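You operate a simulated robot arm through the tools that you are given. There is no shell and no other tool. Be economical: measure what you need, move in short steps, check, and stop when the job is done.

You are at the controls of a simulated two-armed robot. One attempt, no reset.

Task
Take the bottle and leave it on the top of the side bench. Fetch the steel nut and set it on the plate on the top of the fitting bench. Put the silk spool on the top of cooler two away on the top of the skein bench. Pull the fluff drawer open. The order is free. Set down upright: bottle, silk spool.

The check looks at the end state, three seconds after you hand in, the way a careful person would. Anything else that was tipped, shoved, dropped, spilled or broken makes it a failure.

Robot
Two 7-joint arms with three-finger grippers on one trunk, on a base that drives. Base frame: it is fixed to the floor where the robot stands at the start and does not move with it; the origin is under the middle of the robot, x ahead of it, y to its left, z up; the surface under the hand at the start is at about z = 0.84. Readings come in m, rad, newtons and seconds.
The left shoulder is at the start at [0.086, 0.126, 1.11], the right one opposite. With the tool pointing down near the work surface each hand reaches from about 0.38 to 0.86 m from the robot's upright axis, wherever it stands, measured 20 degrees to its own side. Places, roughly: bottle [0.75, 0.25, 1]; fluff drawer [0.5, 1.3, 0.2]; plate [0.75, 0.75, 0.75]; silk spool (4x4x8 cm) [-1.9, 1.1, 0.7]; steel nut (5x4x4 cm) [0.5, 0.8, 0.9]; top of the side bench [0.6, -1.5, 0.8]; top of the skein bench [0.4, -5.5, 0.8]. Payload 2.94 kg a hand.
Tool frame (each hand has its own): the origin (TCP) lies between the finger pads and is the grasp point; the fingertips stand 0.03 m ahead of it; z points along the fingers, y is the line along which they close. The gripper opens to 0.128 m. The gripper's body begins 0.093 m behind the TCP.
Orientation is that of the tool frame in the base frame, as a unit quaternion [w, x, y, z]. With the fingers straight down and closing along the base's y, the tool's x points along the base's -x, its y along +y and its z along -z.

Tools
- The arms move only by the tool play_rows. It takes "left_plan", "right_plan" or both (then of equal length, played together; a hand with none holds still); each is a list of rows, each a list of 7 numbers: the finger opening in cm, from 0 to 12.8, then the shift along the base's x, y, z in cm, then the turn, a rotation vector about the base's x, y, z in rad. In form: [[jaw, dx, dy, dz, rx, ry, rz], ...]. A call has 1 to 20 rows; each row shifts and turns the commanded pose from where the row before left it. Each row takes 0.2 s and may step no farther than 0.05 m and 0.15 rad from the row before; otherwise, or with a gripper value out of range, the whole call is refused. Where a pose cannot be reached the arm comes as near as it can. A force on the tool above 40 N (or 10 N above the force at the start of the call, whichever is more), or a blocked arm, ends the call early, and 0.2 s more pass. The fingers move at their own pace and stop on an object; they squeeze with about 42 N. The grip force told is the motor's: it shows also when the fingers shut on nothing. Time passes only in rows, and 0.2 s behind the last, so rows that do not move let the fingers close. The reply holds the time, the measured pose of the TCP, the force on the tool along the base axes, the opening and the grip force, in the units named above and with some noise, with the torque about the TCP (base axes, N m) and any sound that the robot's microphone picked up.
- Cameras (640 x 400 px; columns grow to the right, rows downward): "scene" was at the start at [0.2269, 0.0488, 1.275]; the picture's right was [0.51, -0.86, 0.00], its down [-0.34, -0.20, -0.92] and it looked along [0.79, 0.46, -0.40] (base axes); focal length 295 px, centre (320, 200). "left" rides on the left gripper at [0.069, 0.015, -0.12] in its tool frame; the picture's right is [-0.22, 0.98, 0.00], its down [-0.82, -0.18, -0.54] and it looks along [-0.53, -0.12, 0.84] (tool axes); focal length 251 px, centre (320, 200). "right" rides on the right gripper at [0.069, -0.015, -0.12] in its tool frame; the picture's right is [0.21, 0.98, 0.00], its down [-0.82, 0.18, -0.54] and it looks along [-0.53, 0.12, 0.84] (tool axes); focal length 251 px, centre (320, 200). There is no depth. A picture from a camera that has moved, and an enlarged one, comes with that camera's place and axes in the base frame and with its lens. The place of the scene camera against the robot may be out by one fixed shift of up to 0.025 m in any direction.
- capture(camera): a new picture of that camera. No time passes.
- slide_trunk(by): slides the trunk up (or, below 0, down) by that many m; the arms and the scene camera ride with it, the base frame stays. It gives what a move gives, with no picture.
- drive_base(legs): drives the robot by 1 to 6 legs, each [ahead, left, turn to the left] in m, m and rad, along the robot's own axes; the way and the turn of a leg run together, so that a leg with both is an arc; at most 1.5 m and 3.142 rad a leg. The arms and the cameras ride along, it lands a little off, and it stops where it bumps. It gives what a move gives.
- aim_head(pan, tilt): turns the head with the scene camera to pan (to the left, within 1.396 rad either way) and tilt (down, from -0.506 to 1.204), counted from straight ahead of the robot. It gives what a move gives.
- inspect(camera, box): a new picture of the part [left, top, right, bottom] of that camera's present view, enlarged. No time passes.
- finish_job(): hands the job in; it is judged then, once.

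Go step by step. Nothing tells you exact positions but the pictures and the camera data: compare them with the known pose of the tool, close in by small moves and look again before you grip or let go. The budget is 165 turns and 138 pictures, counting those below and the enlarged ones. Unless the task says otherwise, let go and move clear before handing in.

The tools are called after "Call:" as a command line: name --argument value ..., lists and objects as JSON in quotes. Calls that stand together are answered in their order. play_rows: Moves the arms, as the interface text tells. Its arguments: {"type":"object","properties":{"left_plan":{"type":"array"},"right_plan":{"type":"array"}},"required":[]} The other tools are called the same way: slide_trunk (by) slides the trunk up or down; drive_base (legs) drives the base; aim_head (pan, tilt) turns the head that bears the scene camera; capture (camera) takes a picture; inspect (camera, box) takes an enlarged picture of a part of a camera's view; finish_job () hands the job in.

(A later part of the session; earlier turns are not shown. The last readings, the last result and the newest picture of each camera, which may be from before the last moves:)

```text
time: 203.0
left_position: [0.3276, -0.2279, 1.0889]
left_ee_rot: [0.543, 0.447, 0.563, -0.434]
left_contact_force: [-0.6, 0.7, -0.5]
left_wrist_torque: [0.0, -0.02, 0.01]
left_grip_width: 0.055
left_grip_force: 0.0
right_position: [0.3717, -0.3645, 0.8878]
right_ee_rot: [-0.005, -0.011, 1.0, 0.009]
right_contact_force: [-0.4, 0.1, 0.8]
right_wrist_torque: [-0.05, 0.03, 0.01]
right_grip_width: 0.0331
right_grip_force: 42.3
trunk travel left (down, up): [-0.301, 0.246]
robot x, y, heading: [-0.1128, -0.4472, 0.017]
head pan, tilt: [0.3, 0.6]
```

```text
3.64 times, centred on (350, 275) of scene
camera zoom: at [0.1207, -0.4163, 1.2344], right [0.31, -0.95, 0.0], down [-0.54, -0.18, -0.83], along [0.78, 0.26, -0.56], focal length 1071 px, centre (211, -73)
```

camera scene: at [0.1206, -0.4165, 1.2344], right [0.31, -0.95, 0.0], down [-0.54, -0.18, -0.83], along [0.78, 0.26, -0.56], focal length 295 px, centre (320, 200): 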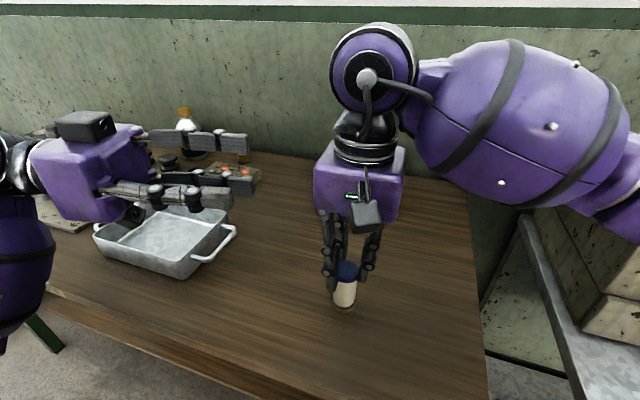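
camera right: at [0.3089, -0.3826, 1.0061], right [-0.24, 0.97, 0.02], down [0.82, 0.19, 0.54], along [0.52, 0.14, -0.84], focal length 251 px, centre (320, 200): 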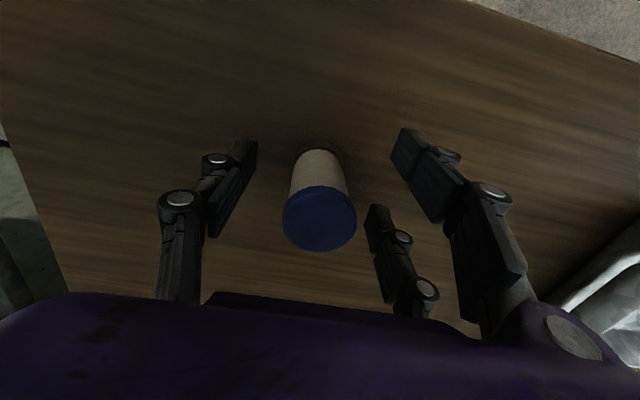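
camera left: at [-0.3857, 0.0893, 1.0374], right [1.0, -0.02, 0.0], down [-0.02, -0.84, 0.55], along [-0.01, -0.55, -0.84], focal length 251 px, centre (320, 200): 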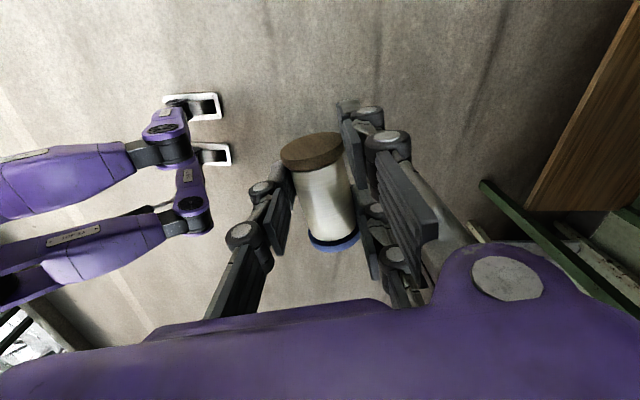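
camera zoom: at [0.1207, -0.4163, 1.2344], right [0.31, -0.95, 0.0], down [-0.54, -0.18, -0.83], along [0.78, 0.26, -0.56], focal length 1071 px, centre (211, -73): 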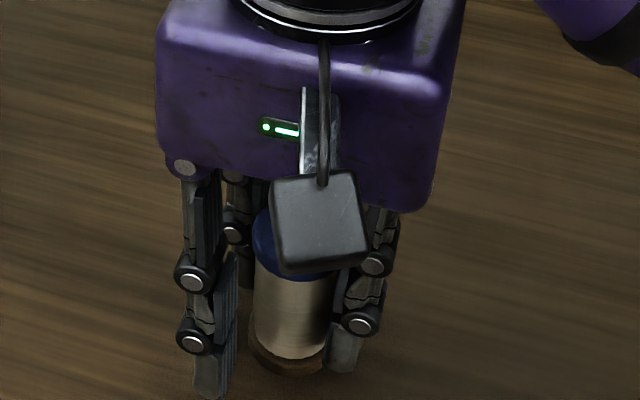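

Width 3.31 cm; test lift 1 cm and hold to see if the width creeps.

Call:
play_rows --right_plan '[[0, 0, 0, 0.5, 0, 0, 0], [0, 0, 0, 0.5, 0, 0, 0], [0, 0, 0, 0, 0, 0, 0], [0, 0, 0, 0, 0, 0, 0], [0, 0, 0, 0, 0, 0, 0], [0, 0, 0, 0, 0, 0, 0], [0, 0, 0, 0, 0, 0, 0], [0, 0, 0, 0, 0, 0, 0], [0, 0, 0, 0, 0, 0, 0], [0, 0, 0, 0, 0, 0, 0], [0, 0, 0, 0, 0, 0, 0], [0, 0, 0, 0, 0, 0, 0], [0, 0, 0, 0, 0, 0, 0], [0, 0, 0, 0, 0, 0, 0], [0, 0, 0, 0, 0, 0, 0]]'

Call:
capture --camera "right"

```text
time: 206.2
left_position: [0.3273, -0.2276, 1.0895]
left_ee_rot: [0.544, 0.447, 0.563, -0.434]
left_contact_force: [-0.5, 0.1, 0.1]
left_wrist_torque: [0.03, -0.01, 0.02]
left_grip_width: 0.055
left_grip_force: 0.0
right_position: [0.3706, -0.3643, 0.8982]
right_ee_rot: [-0.005, -0.01, 1.0, 0.01]
right_contact_force: [-0.7, -0.2, -0.4]
right_wrist_torque: [0.01, 0.01, -0.04]
right_grip_width: 0.0329
right_grip_force: 41.7
trunk travel left (down, up): [-0.301, 0.246]
robot x, y, heading: [-0.1152, -0.4476, 0.025]
head pan, tilt: [0.3, 0.6]
```

```text
29 pictures are left
camera right: at [0.3034, -0.3832, 1.0163], right [-0.23, 0.97, 0.02], down [0.82, 0.19, 0.54], along [0.52, 0.14, -0.84], focal length 251 px, centre (320, 200)
```

right: 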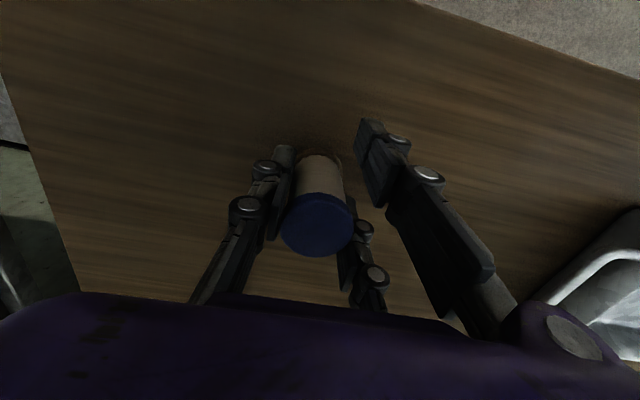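

The width still drifts slightly (3.31→3.29). I set it down and test a grip shifted +0.8 cm in x to find the true centre.

Call:
play_rows --right_plan '[[0, 0, 0, -0.5, 0, 0, 0], [0, 0, 0, -0.45, 0, 0, 0], [4, 0, 0, 0, 0, 0, 0], [5.5, 0, 0, 0, 0, 0, 0], [5.5, 0.4, 0, 0, 0, 0, 0], [5.5, 0.4, 0, 0, 0, 0, 0], [4, 0, 0, 0, 0, 0, 0], [0, 0, 0, 0, 0, 0, 0], [0, 0, 0, 0, 0, 0, 0]]'

```text
time: 208.2
left_position: [0.3268, -0.2282, 1.0897]
left_ee_rot: [0.544, 0.446, 0.563, -0.433]
left_contact_force: [-0.9, 0.4, 0.6]
left_wrist_torque: [-0.02, 0.02, 0.02]
left_grip_width: 0.0552
left_grip_force: 0.0
right_position: [0.3787, -0.3637, 0.8874]
right_ee_rot: [-0.005, -0.011, 1.0, 0.01]
right_contact_force: [-0.5, 0.1, -0.1]
right_wrist_torque: [-0.01, -0.01, -0.01]
right_grip_width: 0.0231
right_grip_force: 42.0
trunk travel left (down, up): [-0.301, 0.246]
robot x, y, heading: [-0.1162, -0.4451, 0.019]
head pan, tilt: [0.3, 0.6]
```

The widths fit a pad model: the spool's true centre is at x≈0.356. Regrip there.

Call:
play_rows --right_plan '[[4, 0, 0, 0, 0, 0, 0], [5.5, 0, 0, 0, 0, 0, 0], [5.5, -0.8, 0, 0, 0, 0, 0], [5.5, -0.8, 0, 0, 0, 0, 0], [5.5, -0.65, 0, 0, 0, 0, 0], [4, 0, 0, 0, 0, 0, 0], [0, 0, 0, 0, 0, 0, 0], [0, 0, 0, 0, 0, 0, 0], [0, 0, 0, 0, 0, 0, 0]]'

Call:
capture --camera "right"

```text
time: 210.2
left_position: [0.3277, -0.2268, 1.0901]
left_ee_rot: [0.543, 0.447, 0.563, -0.434]
left_contact_force: [1.3, 0.2, 0.0]
left_wrist_torque: [-0.02, -0.01, -0.01]
left_grip_width: 0.0551
left_grip_force: 0.0
right_position: [0.3563, -0.3649, 0.8885]
right_ee_rot: [-0.005, -0.01, 1.0, 0.011]
right_contact_force: [-0.3, 0.4, 0.3]
right_wrist_torque: [0.0, -0.01, -0.01]
right_grip_width: 0.023
right_grip_force: 41.6
trunk travel left (down, up): [-0.301, 0.246]
robot x, y, heading: [-0.116, -0.4488, 0.017]
head pan, tilt: [0.3, 0.6]
```

```text
28 pictures are left
camera right: at [0.2899, -0.3839, 1.0071], right [-0.23, 0.97, 0.02], down [0.82, 0.19, 0.54], along [0.52, 0.14, -0.84], focal length 251 px, centre (320, 200)
```

right: 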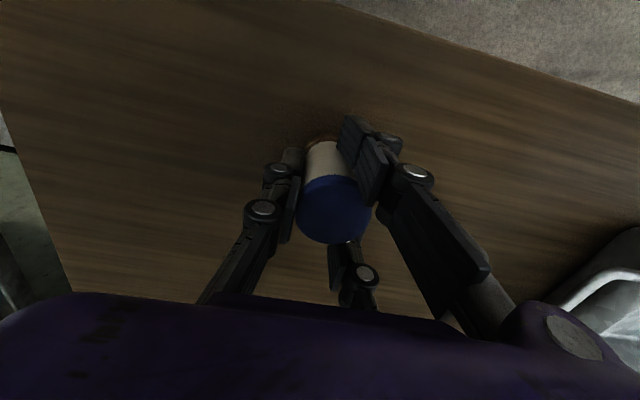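

Symmetric result: the centre must be halfway, x≈0.3675. Regrip there.

Call:
play_rows --right_plan '[[4, 0, 0, 0, 0, 0, 0], [5.5, 0, 0, 0, 0, 0, 0], [5.5, 0.6, 0, 0, 0, 0, 0], [5.5, 0.52, 0, 0, 0, 0, 0], [5.5, 0, 0, 0, 0, 0, 0], [4, 0, 0, 0, 0, 0, 0], [0, 0, 0, 0, 0, 0, 0], [0, 0, 0, 0, 0, 0, 0], [0, 0, 0, 0, 0, 0, 0]]'

Call:
capture --camera "right"

```text
time: 212.2
left_position: [0.3272, -0.228, 1.0896]
left_ee_rot: [0.543, 0.447, 0.563, -0.434]
left_contact_force: [0.1, -0.2, 0.3]
left_wrist_torque: [0.01, 0.02, 0.0]
left_grip_width: 0.0549
left_grip_force: 0.1
right_position: [0.3694, -0.3644, 0.8868]
right_ee_rot: [-0.005, -0.01, 1.0, 0.011]
right_contact_force: [0.1, 0.2, 0.9]
right_wrist_torque: [-0.03, -0.03, 0.04]
right_grip_width: 0.0233
right_grip_force: 41.7
trunk travel left (down, up): [-0.301, 0.246]
robot x, y, heading: [-0.1155, -0.4458, 0.02]
head pan, tilt: [0.3, 0.6]
```

```text
27 pictures are left
camera right: at [0.3013, -0.3839, 1.0067], right [-0.23, 0.97, 0.02], down [0.82, 0.19, 0.54], along [0.52, 0.14, -0.84], focal length 251 px, centre (320, 200)
```

right: 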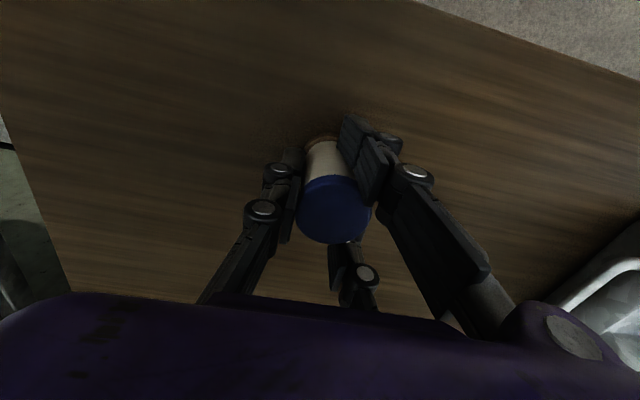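

It always settles at 2.3 cm: that is the stable three‑finger nest (same as the cap grip that held firmly). Lift and verify.

Call:
play_rows --right_plan '[[0, 0, 0, 1, 0, 0, 0], [0, 0, 0, 3, 0, 0, 0], [0, 0, 0, 3, 0, 0, 0], [0, 0, 0, 4, 0, 0, 0], [0, 0, 0, 4, 0, 0, 0], [0, 0, 0, 3, 0, 0, 0], [0, 0, 0, 0, 0, 0, 0], [0, 0, 0, 0, 0, 0, 0], [0, 0, 0, 0, 0, 0, 0], [0, 0, 0, 0, 0, 0, 0], [0, 0, 0, 0, 0, 0, 0]]' --left_plan '[[5.5, 0, 1, 0, 0.137, 0.028, 0], [5.5, 0, 1, 0, 0.137, 0.028, 0], [5.5, 0, 1, 0, 0.137, 0.028, 0], [5.5, 0, 1, 0, 0.137, 0.028, 0], [5.5, 0, 1, 0, 0.137, 0.028, 0], [5.5, 0, 1, 0, 0.137, 0.028, 0], [5.5, 0, 1, 0, 0.137, 0.028, 0], [5.5, 0, 1, 0, 0.137, 0.028, 0], [5.5, 0, 1, 0, 0.137, 0.028, 0], [5.5, 0, 1, 0, 0.137, 0.028, 0], [5.5, 0, 1, 0, 0.137, 0.028, 0]]'

Call:
capture --camera "scene"

```text
time: 214.6
left_position: [0.3258, -0.1211, 1.0903]
left_ee_rot: [0.008, 0.632, 0.775, 0.011]
left_contact_force: [-0.3, -0.2, 0.4]
left_wrist_torque: [0.02, -0.01, 0.05]
left_grip_width: 0.055
left_grip_force: 0.1
right_position: [0.3672, -0.3643, 1.0672]
right_ee_rot: [-0.005, -0.01, 1.0, 0.01]
right_contact_force: [-1.0, 0.0, -1.0]
right_wrist_torque: [0.0, 0.01, -0.01]
right_grip_width: 0.0229
right_grip_force: 41.6
trunk travel left (down, up): [-0.301, 0.246]
robot x, y, heading: [-0.116, -0.4471, 0.017]
head pan, tilt: [0.3, 0.6]
```

```text
26 pictures are left
camera scene: at [0.1204, -0.4174, 1.2345], right [0.31, -0.95, 0.0], down [-0.54, -0.18, -0.83], along [0.78, 0.26, -0.56], focal length 295 px, centre (320, 200)
```

scene: 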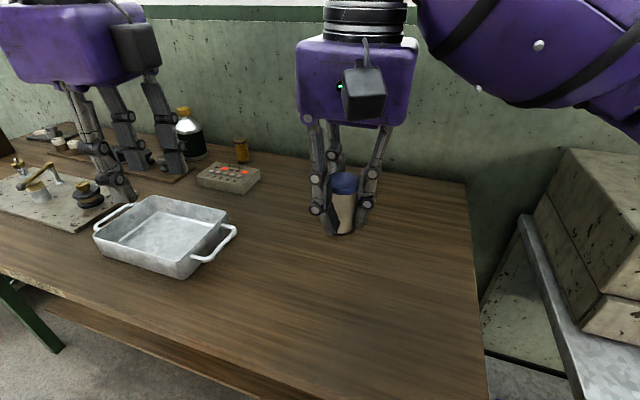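

Spool grip is steady (2.29 cm). Now the bottle with the left hand: restore its yaw, then drive left and forward.

Call:
play_rows --left_plan '[[9, 0, 1, 0, 0, 0, 0.137], [9, 0, 1, 0, 0, 0, 0.137], [9, 0, 1, 0, 0, 0, 0.137], [9, 0, 1, 0, 0, 0, 0.137], [9, 0, 1, 0, 0, 0, 0.137], [9, 0, 1, 0, 0, 0, 0.137], [11, 0, 1, 0, 0, 0, 0.137], [11, 0, 1, 0, 0, 0, 0.137], [11, 0, 1, 0, 0, 0, 0.137], [11, 0, 1, 0, 0, 0, 0.137]]' --right_plan '[[0, 0, -0.5, 0.4, 0, 0, 0], [0, 0, -0.5, 0.4, 0, 0, 0], [0, 0, -0.5, 0.4, 0, 0, 0], [0, 0, -0.5, 0.4, 0, 0, 0], [0, 0, -0.5, 0.4, 0, 0, 0], [0, 0, -0.5, 0.4, 0, 0, 0], [0, 0, -0.5, 0.4, 0, 0, 0], [0, 0, -0.5, 0.4, 0, 0, 0], [0, 0, -0.5, 0.4, 0, 0, 0], [0, 0, -0.5, 0.4, 0, 0, 0]]'

Call:
drive_base --legs '[[0, 0.37, -0.017], [0.165, 0, 0]]'

Call:
capture --camera "left"

```text
time: 216.8
left_position: [0.3279, -0.0201, 1.0901]
left_ee_rot: [-0.001, -0.004, 1.0, 0.013]
left_contact_force: [0.2, 0.1, -0.3]
left_wrist_torque: [0.0, -0.01, 0.01]
left_grip_width: 0.1102
left_grip_force: 0.0
right_position: [0.3674, -0.4147, 1.1085]
right_ee_rot: [-0.005, -0.011, 1.0, 0.01]
right_contact_force: [0.0, -0.4, -1.1]
right_wrist_torque: [0.0, 0.01, 0.0]
right_grip_width: 0.023
right_grip_force: 42.0
trunk travel left (down, up): [-0.301, 0.246]
robot x, y, heading: [-0.1162, -0.4443, 0.021]
head pan, tilt: [0.3, 0.6]
```

```text
time: 221.7
left_position: [0.4948, 0.3452, 1.0908]
left_ee_rot: [0.0, 0.006, 1.0, 0.013]
left_contact_force: [0.8, 0.4, -0.1]
left_wrist_torque: [0.01, 0.03, 0.02]
left_grip_width: 0.1098
left_grip_force: 0.2
right_position: [0.5288, -0.0492, 1.1078]
right_ee_rot: [-0.005, -0.003, 1.0, 0.011]
right_contact_force: [-0.3, -0.1, 0.1]
right_wrist_torque: [0.03, 0.04, 0.0]
right_grip_width: 0.0224
right_grip_force: 41.7
trunk travel left (down, up): [-0.301, 0.246]
robot x, y, heading: [0.0436, -0.0767, 0.001]
head pan, tilt: [0.3, 0.6]
```

```text
25 pictures are left
camera left: at [0.4244, 0.3592, 1.2092], right [0.23, 0.97, 0.03], down [0.82, -0.2, 0.54], along [0.53, -0.1, -0.84], focal length 251 px, centre (320, 200)
```

left: 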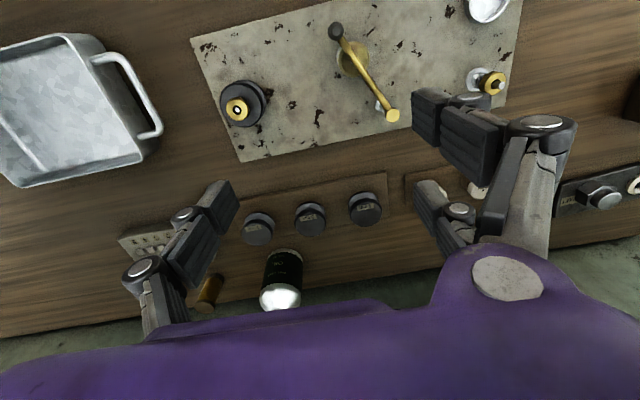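

Bottle centre near (0.80, 0.21). It needs more reach, so I raise both hands, lower the trunk (which leans forward), and step 2.5 cm ahead.

Call:
play_rows --left_plan '[[11, 0, 0, 3, 0, 0, 0], [11, 0, 0, 3, 0, 0, 0], [11, 0, -1, 3, 0, 0, 0], [11, 0, -1, 2, 0, 0, 0]]' --right_plan '[[0, 0, 0, 3, 0, 0, 0], [0, 0, 0, 3, 0, 0, 0], [0, 0, 0, 3, 0, 0, 0], [0, 0, 0, 2, 0, 0, 0]]'

Call:
slide_trunk --by -0.14

Call:
drive_base --legs '[[0.025, 0, 0]]'

Call:
play_rows --left_plan '[[11, 3.5, -2.5, 0, 0, 0, 0], [11, 3.5, -2.5, 0, 0, 0, 0], [11, 3.5, -2.5, 0, 0, 0, 0], [11, 3.5, -1.5, 0, 0, 0, 0], [11, 3, 0, 0, 0, 0, 0], [11, 0, 0, 0, 0, 0, 0]]'

Call:
capture --camera "left"

```text
time: 222.7
left_position: [0.4875, 0.3454, 1.1221]
left_ee_rot: [0.001, 0.007, 1.0, 0.013]
left_contact_force: [-0.6, 0.7, 0.4]
left_wrist_torque: [0.03, -0.01, 0.02]
left_grip_width: 0.1099
left_grip_force: 0.1
left hand out of reach, approached as far as the arm can: row 1, 2, 3, 4
right_position: [0.5308, -0.0488, 1.2185]
right_ee_rot: [-0.004, -0.002, 1.0, 0.011]
right_contact_force: [0.2, 0.0, -0.7]
right_wrist_torque: [-0.04, -0.02, 0.0]
right_grip_width: 0.0224
right_grip_force: 42.6
trunk travel left (down, up): [-0.301, 0.246]
robot x, y, heading: [0.042, -0.075, 0.005]
head pan, tilt: [0.3, 0.6]
```

```text
time: 224.3
left_position: [0.4877, 0.3462, 0.9844]
left_ee_rot: [0.001, 0.006, 1.0, 0.013]
left_contact_force: [0.6, -0.5, -0.2]
left_wrist_torque: [0.01, 0.0, 0.01]
left_grip_width: 0.1098
left_grip_force: 0.0
right_position: [0.528, -0.0486, 1.079]
right_ee_rot: [-0.005, -0.002, 1.0, 0.01]
right_contact_force: [0.2, -0.3, -1.1]
right_wrist_torque: [0.02, -0.03, -0.01]
right_grip_width: 0.0225
right_grip_force: 42.0
trunk travel left (down, up): [-0.161, 0.386]
robot x, y, heading: [0.0443, -0.0733, -0.0]
head pan, tilt: [0.3, 0.6]
```

```text
time: 225.2
left_position: [0.5125, 0.3465, 0.9844]
left_ee_rot: [0.001, 0.006, 1.0, 0.013]
left_contact_force: [0.5, 0.1, 0.5]
left_wrist_torque: [-0.03, 0.05, -0.01]
left_grip_width: 0.1098
left_grip_force: 0.1
right_position: [0.5528, -0.0494, 1.0771]
right_ee_rot: [-0.005, -0.003, 1.0, 0.01]
right_contact_force: [0.3, 0.6, -1.0]
right_wrist_torque: [0.02, 0.09, -0.04]
right_grip_width: 0.0222
right_grip_force: 41.7
trunk travel left (down, up): [-0.161, 0.386]
robot x, y, heading: [0.0687, -0.0746, 0.003]
head pan, tilt: [0.3, 0.6]
```

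```text
time: 226.6
left_position: [0.5298, 0.3348, 0.9834]
left_ee_rot: [0.002, 0.005, 1.0, 0.012]
left_contact_force: [0.1, 0.1, -0.3]
left_wrist_torque: [0.03, 0.01, -0.05]
left_grip_width: 0.1099
left_grip_force: 0.1
left hand out of reach, approached as far as the arm can: row 1, 2, 3, 4, 5
right_position: [0.5529, -0.0501, 1.077]
right_ee_rot: [-0.005, -0.002, 1.0, 0.01]
right_contact_force: [0.1, -0.3, 0.1]
right_wrist_torque: [-0.02, 0.0, -0.01]
right_grip_width: 0.0223
right_grip_force: 41.7
trunk travel left (down, up): [-0.161, 0.386]
robot x, y, heading: [0.0681, -0.0763, 0.001]
head pan, tilt: [0.3, 0.6]
```

```text
24 pictures are left
camera left: at [0.4587, 0.347, 1.1032], right [0.23, 0.97, 0.02], down [0.82, -0.2, 0.54], along [0.53, -0.1, -0.84], focal length 251 px, centre (320, 200)
```

left: 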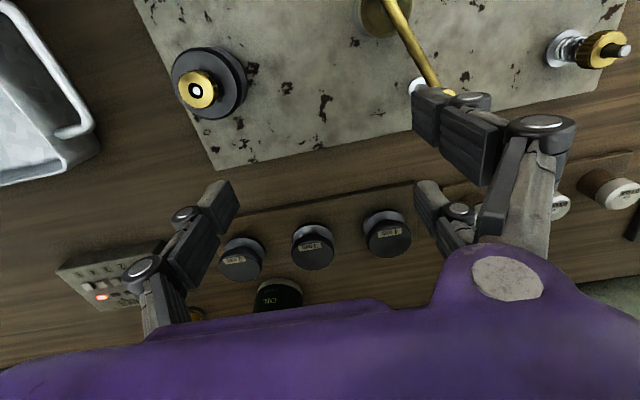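

The left arm is stuck in an awkward posture; I bring it inward first, then reach forward (that path worked before).

Call:
play_rows --left_plan '[[11, -2, -3.5, 1, 0, 0, 0], [11, -2, -4, 1, 0, 0, 0], [11, -1, -4.5, 0, 0, 0, 0], [11, 0, -4.5, 0, 0, 0, 0], [11, 0, -4.5, 0, 0, 0, 0], [11, 0, 0, 0, 0, 0, 0]]'

```text
time: 228.0
left_position: [0.4642, 0.1327, 0.9637]
left_ee_rot: [0.0, 0.004, 1.0, 0.013]
left_contact_force: [0.4, 0.0, -0.5]
left_wrist_torque: [0.0, -0.01, -0.01]
left_grip_width: 0.1097
left_grip_force: 0.1
left hand out of reach, approached as far as the arm can: row 1, 2, 3, 4
right_position: [0.5518, -0.0484, 1.0778]
right_ee_rot: [-0.006, -0.002, 1.0, 0.009]
right_contact_force: [-0.9, 0.3, -0.7]
right_wrist_torque: [-0.04, 0.01, -0.02]
right_grip_width: 0.0223
right_grip_force: 42.1
trunk travel left (down, up): [-0.161, 0.386]
robot x, y, heading: [0.071, -0.0735, 0.001]
head pan, tilt: [0.3, 0.6]
```

Call:
play_rows --left_plan '[[11, 1, 0, 3, 0, 0, 0], [11, 1, 0.5, 3, 0, 0, 0], [11, 4, 1, 1, 0, 0, 0], [11, 4, 1, 0, 0, 0, 0], [11, 4, 1, 0, 0, 0, 0], [11, 4, 1, 0, 0, 0, 0], [11, 4, 1, 0, 0, 0, 0], [11, 0, 0, 0, 0, 0, 0]]'

Call:
capture --camera "left"

```text
time: 229.8
left_position: [0.6848, 0.1882, 1.0359]
left_ee_rot: [0.002, 0.006, 1.0, 0.013]
left_contact_force: [-0.3, -0.3, 0.3]
left_wrist_torque: [-0.01, -0.01, 0.03]
left_grip_width: 0.1101
left_grip_force: 0.1
right_position: [0.553, -0.0492, 1.0786]
right_ee_rot: [-0.005, -0.002, 1.0, 0.011]
right_contact_force: [0.5, -0.3, -0.5]
right_wrist_torque: [-0.02, -0.07, -0.04]
right_grip_width: 0.0225
right_grip_force: 41.6
trunk travel left (down, up): [-0.161, 0.386]
robot x, y, heading: [0.0685, -0.0755, 0.002]
head pan, tilt: [0.3, 0.6]
```

```text
23 pictures are left
camera left: at [0.6147, 0.2013, 1.1562], right [0.23, 0.97, 0.03], down [0.82, -0.2, 0.54], along [0.53, -0.1, -0.84], focal length 251 px, centre (320, 200)
```

left: 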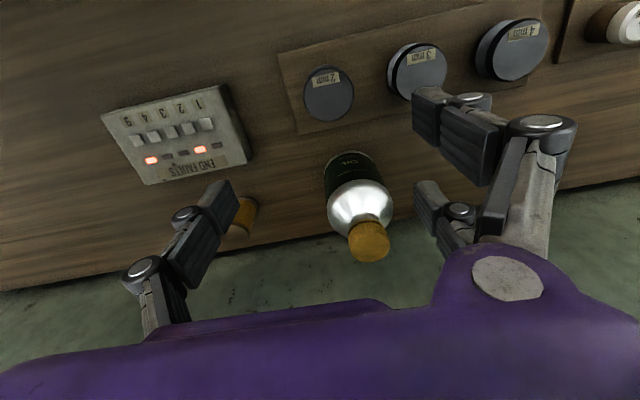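

Bottle centre ≈ (0.784, 0.215), cap top ≈0.98. Move above it at this height.

Call:
play_rows --left_plan '[[12, 2.5, 0.9, 0.5, 0, 0, 0], [12, 2.5, 0.9, 0.5, 0, 0, 0], [12, 2.5, 0.9, 0, 0, 0, 0], [12, 2.3, 0, 0, 0, 0, 0], [12, 0, 0, 0, 0, 0, 0]]'

Call:
capture --camera "left"

```text
time: 231.0
left_position: [0.7496, 0.2245, 1.0288]
left_ee_rot: [0.002, 0.006, 1.0, 0.013]
left_contact_force: [0.0, -0.4, -0.1]
left_wrist_torque: [-0.01, 0.0, -0.02]
left_grip_width: 0.1199
left_grip_force: 0.1
left hand out of reach, approached as far as the arm can: row 3, 4
right_position: [0.5521, -0.05, 1.0776]
right_ee_rot: [-0.005, -0.002, 1.0, 0.011]
right_contact_force: [-0.2, 0.2, -1.9]
right_wrist_torque: [-0.01, -0.01, -0.01]
right_grip_width: 0.0222
right_grip_force: 42.3
trunk travel left (down, up): [-0.161, 0.386]
robot x, y, heading: [0.0653, -0.0717, 0.0]
head pan, tilt: [0.3, 0.6]
```

```text
22 pictures are left
camera left: at [0.679, 0.238, 1.1491], right [0.23, 0.97, 0.03], down [0.82, -0.2, 0.54], along [0.53, -0.1, -0.84], focal length 251 px, centre (320, 200)
```

left: 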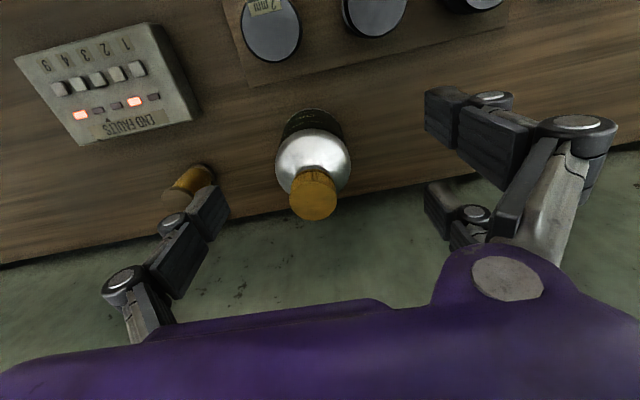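

Fingers straddle the bottle in y, so I can descend here and gain reach as I go down.

Call:
play_rows --left_plan '[[12.8, 0, -1, -2, 0, 0, 0], [12.8, 0, 0, -3, 0, 0, 0], [12.8, 1, 0, -2, 0, 0, 0], [12.8, 1, 0, -1, 0, 0, 0], [12.8, 1.2, 0, -1, 0, 0, 0], [12.8, 0, 0, 0, 0, 0, 0]]'

Call:
capture --camera "left"

```text
time: 232.4
left_position: [0.7805, 0.2133, 0.9388]
left_ee_rot: [0.001, 0.005, 1.0, 0.014]
left_contact_force: [-0.2, 0.4, 0.4]
left_wrist_torque: [-0.01, -0.02, 0.04]
left_grip_width: 0.128
left_grip_force: 0.2
right_position: [0.5508, -0.0485, 1.078]
right_ee_rot: [-0.006, -0.003, 1.0, 0.011]
right_contact_force: [0.0, -0.3, -0.2]
right_wrist_torque: [0.01, -0.02, 0.02]
right_grip_width: 0.0221
right_grip_force: 42.1
trunk travel left (down, up): [-0.161, 0.386]
robot x, y, heading: [0.0661, -0.0747, 0.0]
head pan, tilt: [0.3, 0.6]
```

```text
21 pictures are left
camera left: at [0.7107, 0.2266, 1.0589], right [0.23, 0.97, 0.03], down [0.82, -0.2, 0.54], along [0.53, -0.1, -0.84], focal length 251 px, centre (320, 200)
```

left: 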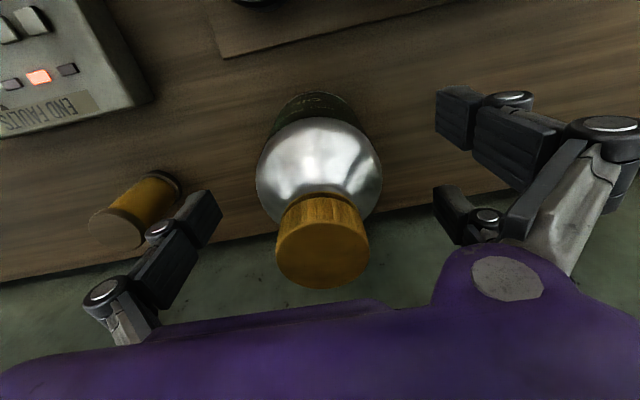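

Call:
play_rows --left_plan '[[12.8, 0.7, 0, -1, 0, 0, 0], [12.8, 0, 0, -1.3, 0, 0, 0], [12.8, 0, 0, -1, 0, 0, 0], [10, 0, 0, 0, 0, 0, 0], [8, 0, 0, 0, 0, 0, 0], [5, 0, 0, 0, 0, 0, 0], [3, 0, 0, 0, 0, 0, 0], [3, 0, 0, 0, 0, 0, 0]]'

Call:
capture --camera "left"

```text
time: 234.2
left_position: [0.784, 0.2148, 0.911]
left_ee_rot: [0.001, 0.007, 1.0, 0.013]
left_contact_force: [1.2, -0.9, 1.6]
left_wrist_torque: [-0.24, -0.05, -0.03]
left_grip_width: 0.067
left_grip_force: 41.9
left hand out of reach, approached as far as the arm can: row 1
right_position: [0.5518, -0.0489, 1.0782]
right_ee_rot: [-0.005, -0.003, 1.0, 0.01]
right_contact_force: [0.3, -0.2, 0.1]
right_wrist_torque: [-0.01, -0.01, 0.01]
right_grip_width: 0.0222
right_grip_force: 41.3
trunk travel left (down, up): [-0.161, 0.386]
robot x, y, heading: [0.0679, -0.074, 0.001]
head pan, tilt: [0.3, 0.6]
```

```text
20 pictures are left
camera left: at [0.7143, 0.229, 1.0315], right [0.23, 0.97, 0.03], down [0.82, -0.2, 0.54], along [0.53, -0.1, -0.84], focal length 251 px, centre (320, 200)
```

left: 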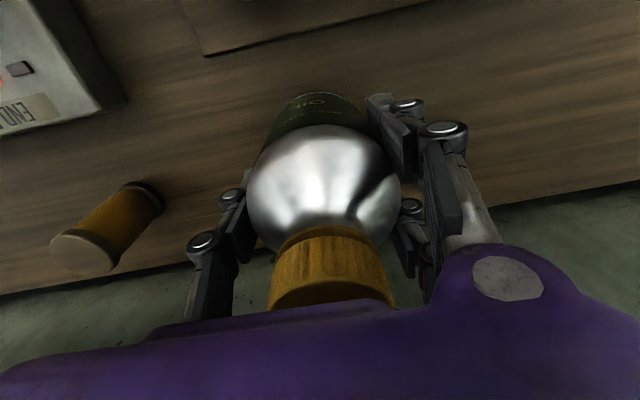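

Gripped at 6.7 cm. Test lift.

Call:
play_rows --left_plan '[[3, 0, 0, 1, 0, 0, 0], [3, 0, 0, 2, 0, 0, 0], [3, -1, 0, 3, 0, 0, 0], [3, -1, 0, 3, 0, 0, 0], [3, -2, 0, 2, 0, 0, 0], [3, 0, 0, 0, 0, 0, 0], [3, 0, 0, 0, 0, 0, 0]]'

Call:
capture --camera "scene"

```text
time: 235.8
left_position: [0.7403, 0.2209, 1.0206]
left_ee_rot: [0.0, 0.007, 1.0, 0.013]
left_contact_force: [0.5, 0.5, -1.9]
left_wrist_torque: [-0.01, -0.04, 0.0]
left_grip_width: 0.0668
left_grip_force: 42.0
left hand out of reach, approached as far as the arm can: row 2
right_position: [0.5526, -0.0485, 1.0766]
right_ee_rot: [-0.006, -0.002, 1.0, 0.01]
right_contact_force: [-0.7, 0.4, -0.8]
right_wrist_torque: [0.0, -0.02, 0.01]
right_grip_width: 0.022
right_grip_force: 41.5
trunk travel left (down, up): [-0.161, 0.386]
robot x, y, heading: [0.0678, -0.0765, -0.0]
head pan, tilt: [0.3, 0.6]
```

```text
19 pictures are left
camera scene: at [0.3515, -0.0465, 1.0839], right [0.3, -0.95, 0.0], down [-0.54, -0.17, -0.83], along [0.79, 0.25, -0.56], focal length 295 px, centre (320, 200)
```

scene: 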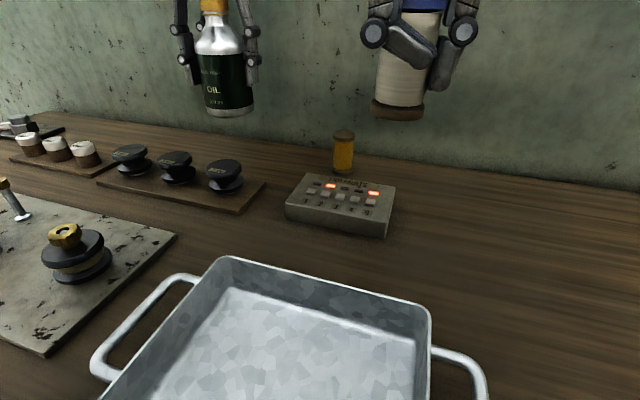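

Both objects held. Retract, raise the trunk, back off and go right toward the side bench.

Call:
play_rows --left_plan '[[3, -2, 0, 3, 0, 0, 0], [3, -4, 0, 2, 0, 0, 0], [3, -4, 0, 0, 0, 0, 0], [3, -4, 0, 0, 0, 0, 0], [3, -4, 0, 0, 0, 0, 0], [3, -4, 0, 0, 0, 0, 0], [3, -2, 0, 0, 0, 0, 0]]'

Call:
drive_base --legs '[[-0.45, 0, 0]]'

Call:
slide_trunk --by 0.14

Call:
drive_base --legs '[[0, -1.35, 0]]'

Call:
aim_head --pan 0.0 --tilt 0.5

Call:
capture --camera "scene"

```text
time: 237.4
left_position: [0.5028, 0.2221, 1.0691]
left_ee_rot: [-0.001, 0.006, 1.0, 0.012]
left_contact_force: [0.2, 0.2, -1.9]
left_wrist_torque: [-0.01, -0.05, -0.03]
left_grip_width: 0.0669
left_grip_force: 41.9
right_position: [0.5532, -0.0496, 1.0779]
right_ee_rot: [-0.005, -0.002, 1.0, 0.011]
right_contact_force: [0.1, -0.2, -1.2]
right_wrist_torque: [-0.01, 0.01, 0.01]
right_grip_width: 0.022
right_grip_force: 41.2
trunk travel left (down, up): [-0.161, 0.386]
robot x, y, heading: [0.0675, -0.0767, -0.0]
head pan, tilt: [0.3, 0.6]
```

```text
time: 240.1
left_position: [0.0532, 0.2186, 1.0687]
left_ee_rot: [0.0, 0.011, 1.0, 0.013]
left_contact_force: [-0.6, 0.3, -3.4]
left_wrist_torque: [-0.02, -0.01, 0.0]
left_grip_width: 0.0668
left_grip_force: 41.7
right_position: [0.1004, -0.0516, 1.0785]
right_ee_rot: [-0.005, 0.001, 1.0, 0.011]
right_contact_force: [-0.1, -0.5, -0.8]
right_wrist_torque: [-0.01, 0.01, 0.04]
right_grip_width: 0.0217
right_grip_force: 40.3
trunk travel left (down, up): [-0.161, 0.386]
robot x, y, heading: [-0.3809, -0.0725, -0.006]
head pan, tilt: [0.3, 0.6]
```

```text
time: 241.8
left_position: [0.0537, 0.2187, 1.2081]
left_ee_rot: [-0.001, 0.011, 1.0, 0.013]
left_contact_force: [0.4, 0.4, -3.5]
left_wrist_torque: [-0.01, -0.02, 0.02]
left_grip_width: 0.0667
left_grip_force: 42.1
right_position: [0.102, -0.0517, 1.2179]
right_ee_rot: [-0.007, 0.002, 1.0, 0.01]
right_contact_force: [-0.5, -0.6, -1.0]
right_wrist_torque: [0.03, 0.01, -0.02]
right_grip_width: 0.0217
right_grip_force: 40.4
trunk travel left (down, up): [-0.301, 0.246]
robot x, y, heading: [-0.3835, -0.0792, -0.004]
head pan, tilt: [0.3, 0.6]
```

```text
time: 253.9
left_position: [0.0483, -1.1334, 1.2092]
left_ee_rot: [0.0, 0.004, 1.0, 0.012]
left_contact_force: [0.4, -0.4, -3.7]
left_wrist_torque: [-0.03, 0.0, 0.0]
left_grip_width: 0.0668
left_grip_force: 41.4
right_position: [0.1015, -1.4036, 1.2175]
right_ee_rot: [-0.005, -0.005, 1.0, 0.01]
right_contact_force: [0.9, -0.4, -0.3]
right_wrist_torque: [0.01, 0.0, -0.02]
right_grip_width: 0.0221
right_grip_force: 40.1
trunk travel left (down, up): [-0.301, 0.246]
robot x, y, heading: [-0.3825, -1.435, 0.006]
head pan, tilt: [0.3, 0.6]
```

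```text
time: 254.7
left_position: [0.0483, -1.1332, 1.2088]
left_ee_rot: [0.0, 0.003, 1.0, 0.013]
left_contact_force: [-0.2, -0.6, -3.0]
left_wrist_torque: [-0.04, -0.01, -0.01]
left_grip_width: 0.0666
left_grip_force: 42.0
right_position: [0.1002, -1.4043, 1.2188]
right_ee_rot: [-0.005, -0.005, 1.0, 0.011]
right_contact_force: [-0.5, 1.0, -0.6]
right_wrist_torque: [-0.02, 0.01, 0.0]
right_grip_width: 0.022
right_grip_force: 39.2
trunk travel left (down, up): [-0.301, 0.246]
robot x, y, heading: [-0.3852, -1.4324, 0.006]
head pan, tilt: [0.0, 0.499]
```

```text
18 pictures are left
camera scene: at [-0.1393, -1.4287, 1.2434], right [0.01, -1.0, 0.0], down [-0.48, 0.0, -0.88], along [0.88, 0.01, -0.48], focal length 295 px, centre (320, 200)
```

scene: 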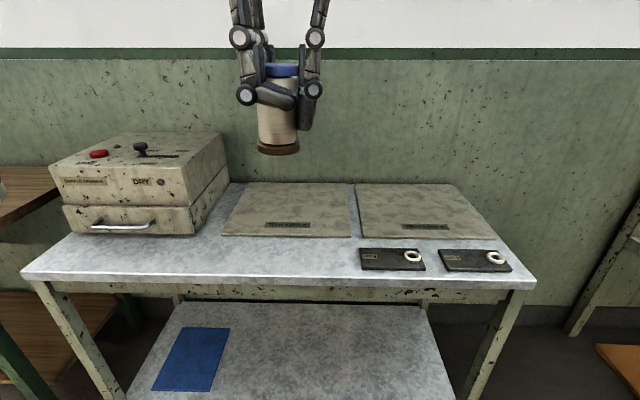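

The side bench has a free front strip; target (0.415, -1.35). Drive in and lower the trunk.

Call:
drive_base --legs '[[0.265, -0.12, 0]]'

Call:
slide_trunk --by -0.14

Call:
play_rows --left_plan '[[3, 2.4, -2.4, 0, 0, 0, 0], [3, 2.4, -2.4, 0, 0, 0, 0], [3, 2.4, -2.4, 0, 0, 0, 0], [3, 2.4, -2.4, 0, 0, 0, 0], [3, 0, 0, -4, 0, 0, 0], [3, 0, 0, -4, 0, 0, 0], [3, 0, 0, -4, 0, 0, 0], [3, 0, 0, 0, 0, 0, 0]]'

Call:
aim_head --pan 0.3 --tilt 0.7

Call:
capture --camera "scene"

```text
time: 256.7
left_position: [0.3155, -1.2496, 1.2095]
left_ee_rot: [0.0, 0.003, 1.0, 0.013]
left_contact_force: [-0.1, 0.1, -3.1]
left_wrist_torque: [0.0, 0.01, -0.03]
left_grip_width: 0.0663
left_grip_force: 42.5
right_position: [0.368, -1.5206, 1.2183]
right_ee_rot: [-0.005, -0.006, 1.0, 0.01]
right_contact_force: [0.4, 0.0, -1.5]
right_wrist_torque: [0.01, 0.0, -0.01]
right_grip_width: 0.0223
right_grip_force: 40.5
trunk travel left (down, up): [-0.301, 0.246]
robot x, y, heading: [-0.1189, -1.5503, 0.01]
head pan, tilt: [0.0, 0.499]
```

```text
time: 258.4
left_position: [0.3153, -1.25, 1.0697]
left_ee_rot: [0.0, 0.002, 1.0, 0.013]
left_contact_force: [-0.3, 0.1, -2.8]
left_wrist_torque: [0.0, -0.02, -0.05]
left_grip_width: 0.0664
left_grip_force: 41.7
right_position: [0.3669, -1.5204, 1.0791]
right_ee_rot: [-0.004, -0.006, 1.0, 0.011]
right_contact_force: [0.2, 0.3, -1.2]
right_wrist_torque: [-0.01, -0.02, 0.0]
right_grip_width: 0.0219
right_grip_force: 39.9
trunk travel left (down, up): [-0.161, 0.386]
robot x, y, heading: [-0.1164, -1.5505, 0.011]
head pan, tilt: [0.0, 0.499]
```

```text
time: 260.1
left_position: [0.4119, -1.3477, 0.9512]
left_ee_rot: [0.001, 0.003, 1.0, 0.013]
left_contact_force: [0.6, -0.9, -3.4]
left_wrist_torque: [0.05, -0.03, 0.02]
left_grip_width: 0.0666
left_grip_force: 41.8
right_position: [0.3669, -1.5206, 1.079]
right_ee_rot: [-0.005, -0.006, 1.0, 0.011]
right_contact_force: [-0.1, -1.4, -1.6]
right_wrist_torque: [-0.01, -0.02, 0.04]
right_grip_width: 0.0221
right_grip_force: 40.0
trunk travel left (down, up): [-0.161, 0.386]
robot x, y, heading: [-0.1195, -1.5509, 0.012]
head pan, tilt: [0.0, 0.499]
```

```text
time: 260.9
left_position: [0.4118, -1.3481, 0.9501]
left_ee_rot: [0.0, 0.002, 1.0, 0.013]
left_contact_force: [0.5, -0.1, -3.0]
left_wrist_torque: [-0.05, 0.0, 0.04]
left_grip_width: 0.0664
left_grip_force: 42.2
right_position: [0.3684, -1.5201, 1.0784]
right_ee_rot: [-0.006, -0.006, 1.0, 0.011]
right_contact_force: [0.5, 0.3, -0.8]
right_wrist_torque: [0.03, 0.02, -0.01]
right_grip_width: 0.0223
right_grip_force: 40.8
trunk travel left (down, up): [-0.161, 0.386]
robot x, y, heading: [-0.1145, -1.5489, 0.009]
head pan, tilt: [0.3, 0.7]
```

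```text
17 pictures are left
camera scene: at [0.1636, -1.5204, 1.0752], right [0.3, -0.95, 0.0], down [-0.61, -0.2, -0.77], along [0.73, 0.23, -0.64], focal length 295 px, centre (320, 200)
```

scene: 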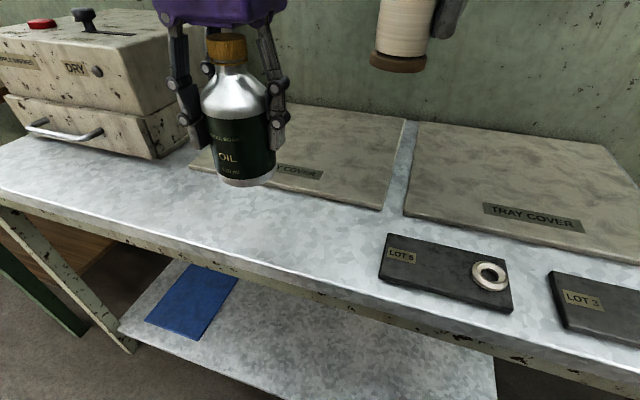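

Landing spot is in the free strip; shift 1 cm toward me and lower until contact.

Call:
play_rows --left_plan '[[3, -1, 0, -3, 0, 0, 0], [3, 0, 0, -3, 0, 0, 0], [3, 0, 0, -0.8, 0, 0, 0], [3, 0, 0, -0.4, 0, 0, 0], [3, 0, 0, -0.3, 0, 0, 0], [3, 0, 0, 0, 0, 0, 0]]'

```text
time: 262.4
left_position: [0.4022, -1.3469, 0.8751]
left_ee_rot: [0.0, 0.003, 1.0, 0.013]
left_contact_force: [-0.7, -0.2, -3.6]
left_wrist_torque: [0.02, -0.02, -0.01]
left_grip_width: 0.0665
left_grip_force: 41.8
right_position: [0.3687, -1.5199, 1.0782]
right_ee_rot: [-0.006, -0.006, 1.0, 0.01]
right_contact_force: [0.1, 1.5, -0.5]
right_wrist_torque: [-0.01, -0.02, 0.0]
right_grip_width: 0.0221
right_grip_force: 40.4
trunk travel left (down, up): [-0.161, 0.386]
robot x, y, heading: [-0.1181, -1.5493, 0.004]
head pan, tilt: [0.3, 0.7]
```

Call:
play_rows --left_plan '[[3, 0, 0, -0.3, 0, 0, 0], [3, 0, 0, -0.3, 0, 0, 0], [3, 0, 0, 0, 0, 0, 0]]'

```text
time: 263.1
left_position: [0.4024, -1.3452, 0.8682]
left_ee_rot: [0.0, 0.003, 1.0, 0.012]
left_contact_force: [-0.3, -0.4, -2.7]
left_wrist_torque: [0.01, -0.02, -0.02]
left_grip_width: 0.0664
left_grip_force: 42.4
right_position: [0.3686, -1.5209, 1.0778]
right_ee_rot: [-0.005, -0.006, 1.0, 0.01]
right_contact_force: [0.4, -0.4, -1.3]
right_wrist_torque: [0.0, 0.0, -0.04]
right_grip_width: 0.022
right_grip_force: 39.7
trunk travel left (down, up): [-0.161, 0.386]
robot x, y, heading: [-0.1165, -1.5489, 0.005]
head pan, tilt: [0.3, 0.7]
```

Still no contact; look and keep lowering.

Call:
capture --camera "scene"

Call:
play_rows --left_plan '[[3, 0, 0, -0.3, 0, 0, 0], [3, 0, 0, -0.3, 0, 0, 0], [3, 0, 0, 0, 0, 0, 0]]'

```text
16 pictures are left
camera scene: at [0.1635, -1.5204, 1.0752], right [0.3, -0.95, 0.0], down [-0.61, -0.2, -0.76], along [0.73, 0.23, -0.64], focal length 295 px, centre (320, 200)
```

scene: 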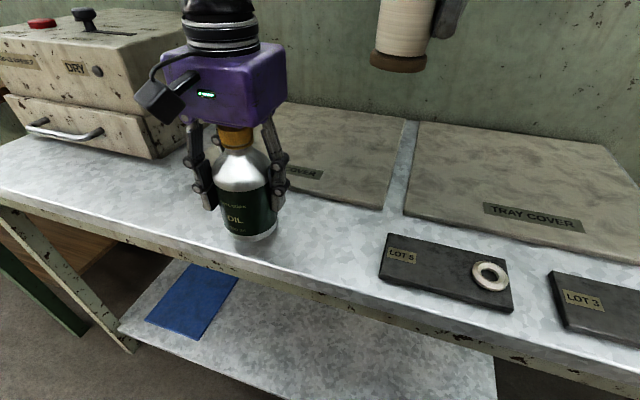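

```text
time: 263.9
left_position: [0.4024, -1.3464, 0.8622]
left_ee_rot: [0.0, 0.003, 1.0, 0.013]
left_contact_force: [0.4, 0.3, -3.4]
left_wrist_torque: [-0.02, -0.01, 0.01]
left_grip_width: 0.0668
left_grip_force: 42.2
right_position: [0.3675, -1.52, 1.077]
right_ee_rot: [-0.006, -0.006, 1.0, 0.01]
right_contact_force: [0.4, 0.4, 0.2]
right_wrist_torque: [0.02, 0.01, 0.02]
right_grip_width: 0.0218
right_grip_force: 39.8
trunk travel left (down, up): [-0.161, 0.386]
robot x, y, heading: [-0.1129, -1.5527, 0.011]
head pan, tilt: [0.3, 0.7]
```

Call:
play_rows --left_plan '[[3, 0, 0, -0.3, 0, 0, 0], [3, 0, 0, -0.3, 0, 0, 0], [3, 0, 0, -0.3, 0, 0, 0], [3, 0, 0, 0, 0, 0, 0]]'

```text
time: 264.9
left_position: [0.403, -1.3464, 0.8545]
left_ee_rot: [0.0, 0.003, 1.0, 0.013]
left_contact_force: [-0.5, 0.1, -2.8]
left_wrist_torque: [0.0, -0.06, -0.01]
left_grip_width: 0.0664
left_grip_force: 42.2
right_position: [0.3685, -1.5209, 1.0777]
right_ee_rot: [-0.006, -0.006, 1.0, 0.011]
right_contact_force: [-0.8, -0.3, -0.3]
right_wrist_torque: [0.0, -0.03, 0.01]
right_grip_width: 0.0223
right_grip_force: 40.1
trunk travel left (down, up): [-0.161, 0.386]
robot x, y, heading: [-0.1199, -1.5496, 0.009]
head pan, tilt: [0.3, 0.7]
```

Call:
play_rows --left_plan '[[3, 0, 0, -0.3, 0, 0, 0], [3, 0, 0, -0.3, 0, 0, 0], [3, 0, 0, -0.3, 0, 0, 0], [3, 0, 0, -0.3, 0, 0, 0], [3, 0, 0, 0, 0, 0, 0]]'

```text
time: 266.1
left_position: [0.3999, -1.3478, 0.8442]
left_ee_rot: [0.001, 0.003, 1.0, 0.013]
left_contact_force: [-7.8, 4.8, 32.3]
left_wrist_torque: [-0.46, 0.42, -0.28]
left_grip_width: 0.0658
left_grip_force: 42.4
right_position: [0.3651, -1.5205, 1.0785]
right_ee_rot: [-0.003, -0.007, 1.0, 0.011]
right_contact_force: [-0.4, 0.0, -1.2]
right_wrist_torque: [0.01, 0.0, 0.0]
right_grip_width: 0.0219
right_grip_force: 40.0
trunk travel left (down, up): [-0.161, 0.386]
robot x, y, heading: [-0.1171, -1.5494, 0.009]
head pan, tilt: [0.3, 0.7]
```

Contact. Relieve slightly, open, and lift straight up.

Call:
play_rows --left_plan '[[3, 0, 0, 0.25, 0, 0, 0], [6.8, 0, 0, 0, 0, 0, 0], [8, 0, 0, 0, 0, 0, 0], [10, 0, 0, 0, 0, 0, 0], [12.4, 0, 0, 0, 0, 0, 0], [12.4, 0, 0, 0, 0, 0, 0], [12.4, 0, 0, 2, 0, 0, 0], [12.4, 0, 0, 4, 0, 0, 0], [12.4, 0, 0, 4, 0, 0, 0], [12.4, 0, 0, 4, 0, 0, 0], [12.4, 0, 0, 4, 0, 0, 0], [12.4, -3, 0, 3, 0, 0, 0]]'

Call:
capture --camera "scene"

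```text
time: 268.8
left_position: [0.3712, -1.3465, 1.0549]
left_ee_rot: [0.0, 0.003, 1.0, 0.013]
left_contact_force: [-0.6, -0.8, 1.1]
left_wrist_torque: [0.04, -0.01, 0.01]
left_grip_width: 0.1241
left_grip_force: 0.2
right_position: [0.3662, -1.5192, 1.0787]
right_ee_rot: [-0.005, -0.007, 1.0, 0.01]
right_contact_force: [0.3, 0.0, -0.8]
right_wrist_torque: [-0.01, -0.02, 0.01]
right_grip_width: 0.022
right_grip_force: 39.3
trunk travel left (down, up): [-0.161, 0.386]
robot x, y, heading: [-0.1136, -1.549, 0.014]
head pan, tilt: [0.3, 0.7]
```

```text
15 pictures are left
camera scene: at [0.1621, -1.5202, 1.0756], right [0.3, -0.95, 0.0], down [-0.61, -0.2, -0.77], along [0.73, 0.23, -0.64], focal length 295 px, centre (320, 200)
```

scene: 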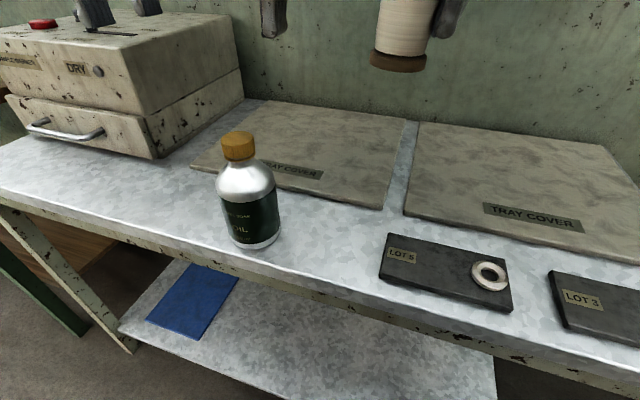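

Bottle stands upright. Now back off and look toward the skein bench.

Call:
drive_base --legs '[[-0.45, 0, 0]]'

Call:
slide_trunk --by 0.14

Call:
aim_head --pan -1.35 --tilt 0.25

Call:
capture --camera "scene"

```text
time: 271.5
left_position: [-0.0779, -1.3509, 1.0541]
left_ee_rot: [0.0, 0.003, 1.0, 0.013]
left_contact_force: [0.2, -0.6, -0.2]
left_wrist_torque: [0.0, -0.03, 0.03]
left_grip_width: 0.1241
left_grip_force: 0.0
right_position: [-0.0833, -1.5247, 1.0776]
right_ee_rot: [-0.005, -0.006, 1.0, 0.01]
right_contact_force: [-0.8, 0.3, 1.2]
right_wrist_torque: [0.0, -0.02, -0.01]
right_grip_width: 0.0224
right_grip_force: 40.5
trunk travel left (down, up): [-0.161, 0.386]
robot x, y, heading: [-0.5648, -1.5537, 0.007]
head pan, tilt: [0.3, 0.7]
```

```text
time: 273.1
left_position: [-0.0774, -1.3512, 1.1942]
left_ee_rot: [-0.001, 0.004, 1.0, 0.014]
left_contact_force: [-0.2, 0.5, -0.2]
left_wrist_torque: [-0.02, 0.05, -0.02]
left_grip_width: 0.1243
left_grip_force: 0.1
right_position: [-0.0821, -1.5252, 1.2181]
right_ee_rot: [-0.006, -0.005, 1.0, 0.01]
right_contact_force: [0.2, 0.3, 0.1]
right_wrist_torque: [0.0, 0.0, 0.01]
right_grip_width: 0.022
right_grip_force: 40.3
trunk travel left (down, up): [-0.301, 0.246]
robot x, y, heading: [-0.5716, -1.555, 0.007]
head pan, tilt: [0.3, 0.7]
```

```text
time: 274.9
left_position: [-0.0785, -1.3508, 1.1947]
left_ee_rot: [0.001, 0.003, 1.0, 0.013]
left_contact_force: [0.2, -0.3, 0.4]
left_wrist_torque: [0.04, 0.03, -0.02]
left_grip_width: 0.124
left_grip_force: 0.0
right_position: [-0.0842, -1.5246, 1.2169]
right_ee_rot: [-0.006, -0.005, 1.0, 0.011]
right_contact_force: [-0.8, 0.6, -1.4]
right_wrist_torque: [-0.03, 0.03, 0.01]
right_grip_width: 0.0217
right_grip_force: 40.3
trunk travel left (down, up): [-0.301, 0.246]
robot x, y, heading: [-0.568, -1.5534, 0.009]
head pan, tilt: [-1.349, 0.25]
```

```text
14 pictures are left
camera scene: at [-0.3934, -1.6412, 1.2666], right [-0.97, -0.23, 0.0], down [-0.06, 0.24, -0.97], along [0.22, -0.94, -0.25], focal length 295 px, centre (320, 200)
```

scene: 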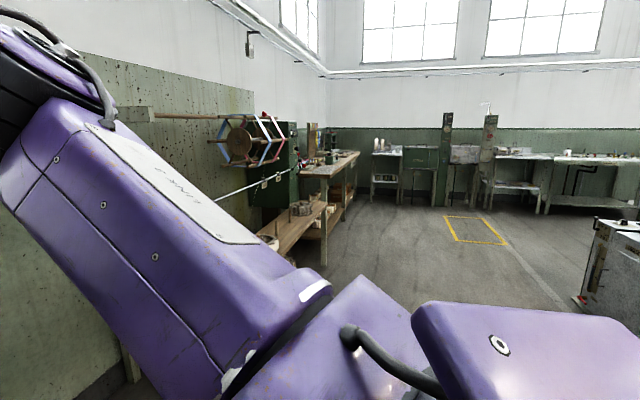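

Call:
inspect --camera "scene" --box '[200, 90, 460, 270]'

```text
2.22 times, centred on (330, 180) of scene
camera zoom: at [-0.3934, -1.6412, 1.2666], right [-0.97, -0.23, 0.0], down [-0.06, 0.24, -0.97], along [0.22, -0.94, -0.25], focal length 655 px, centre (298, 244)
```

zoom: 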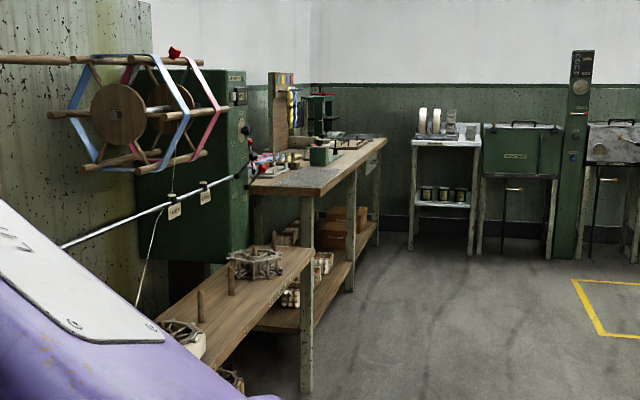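

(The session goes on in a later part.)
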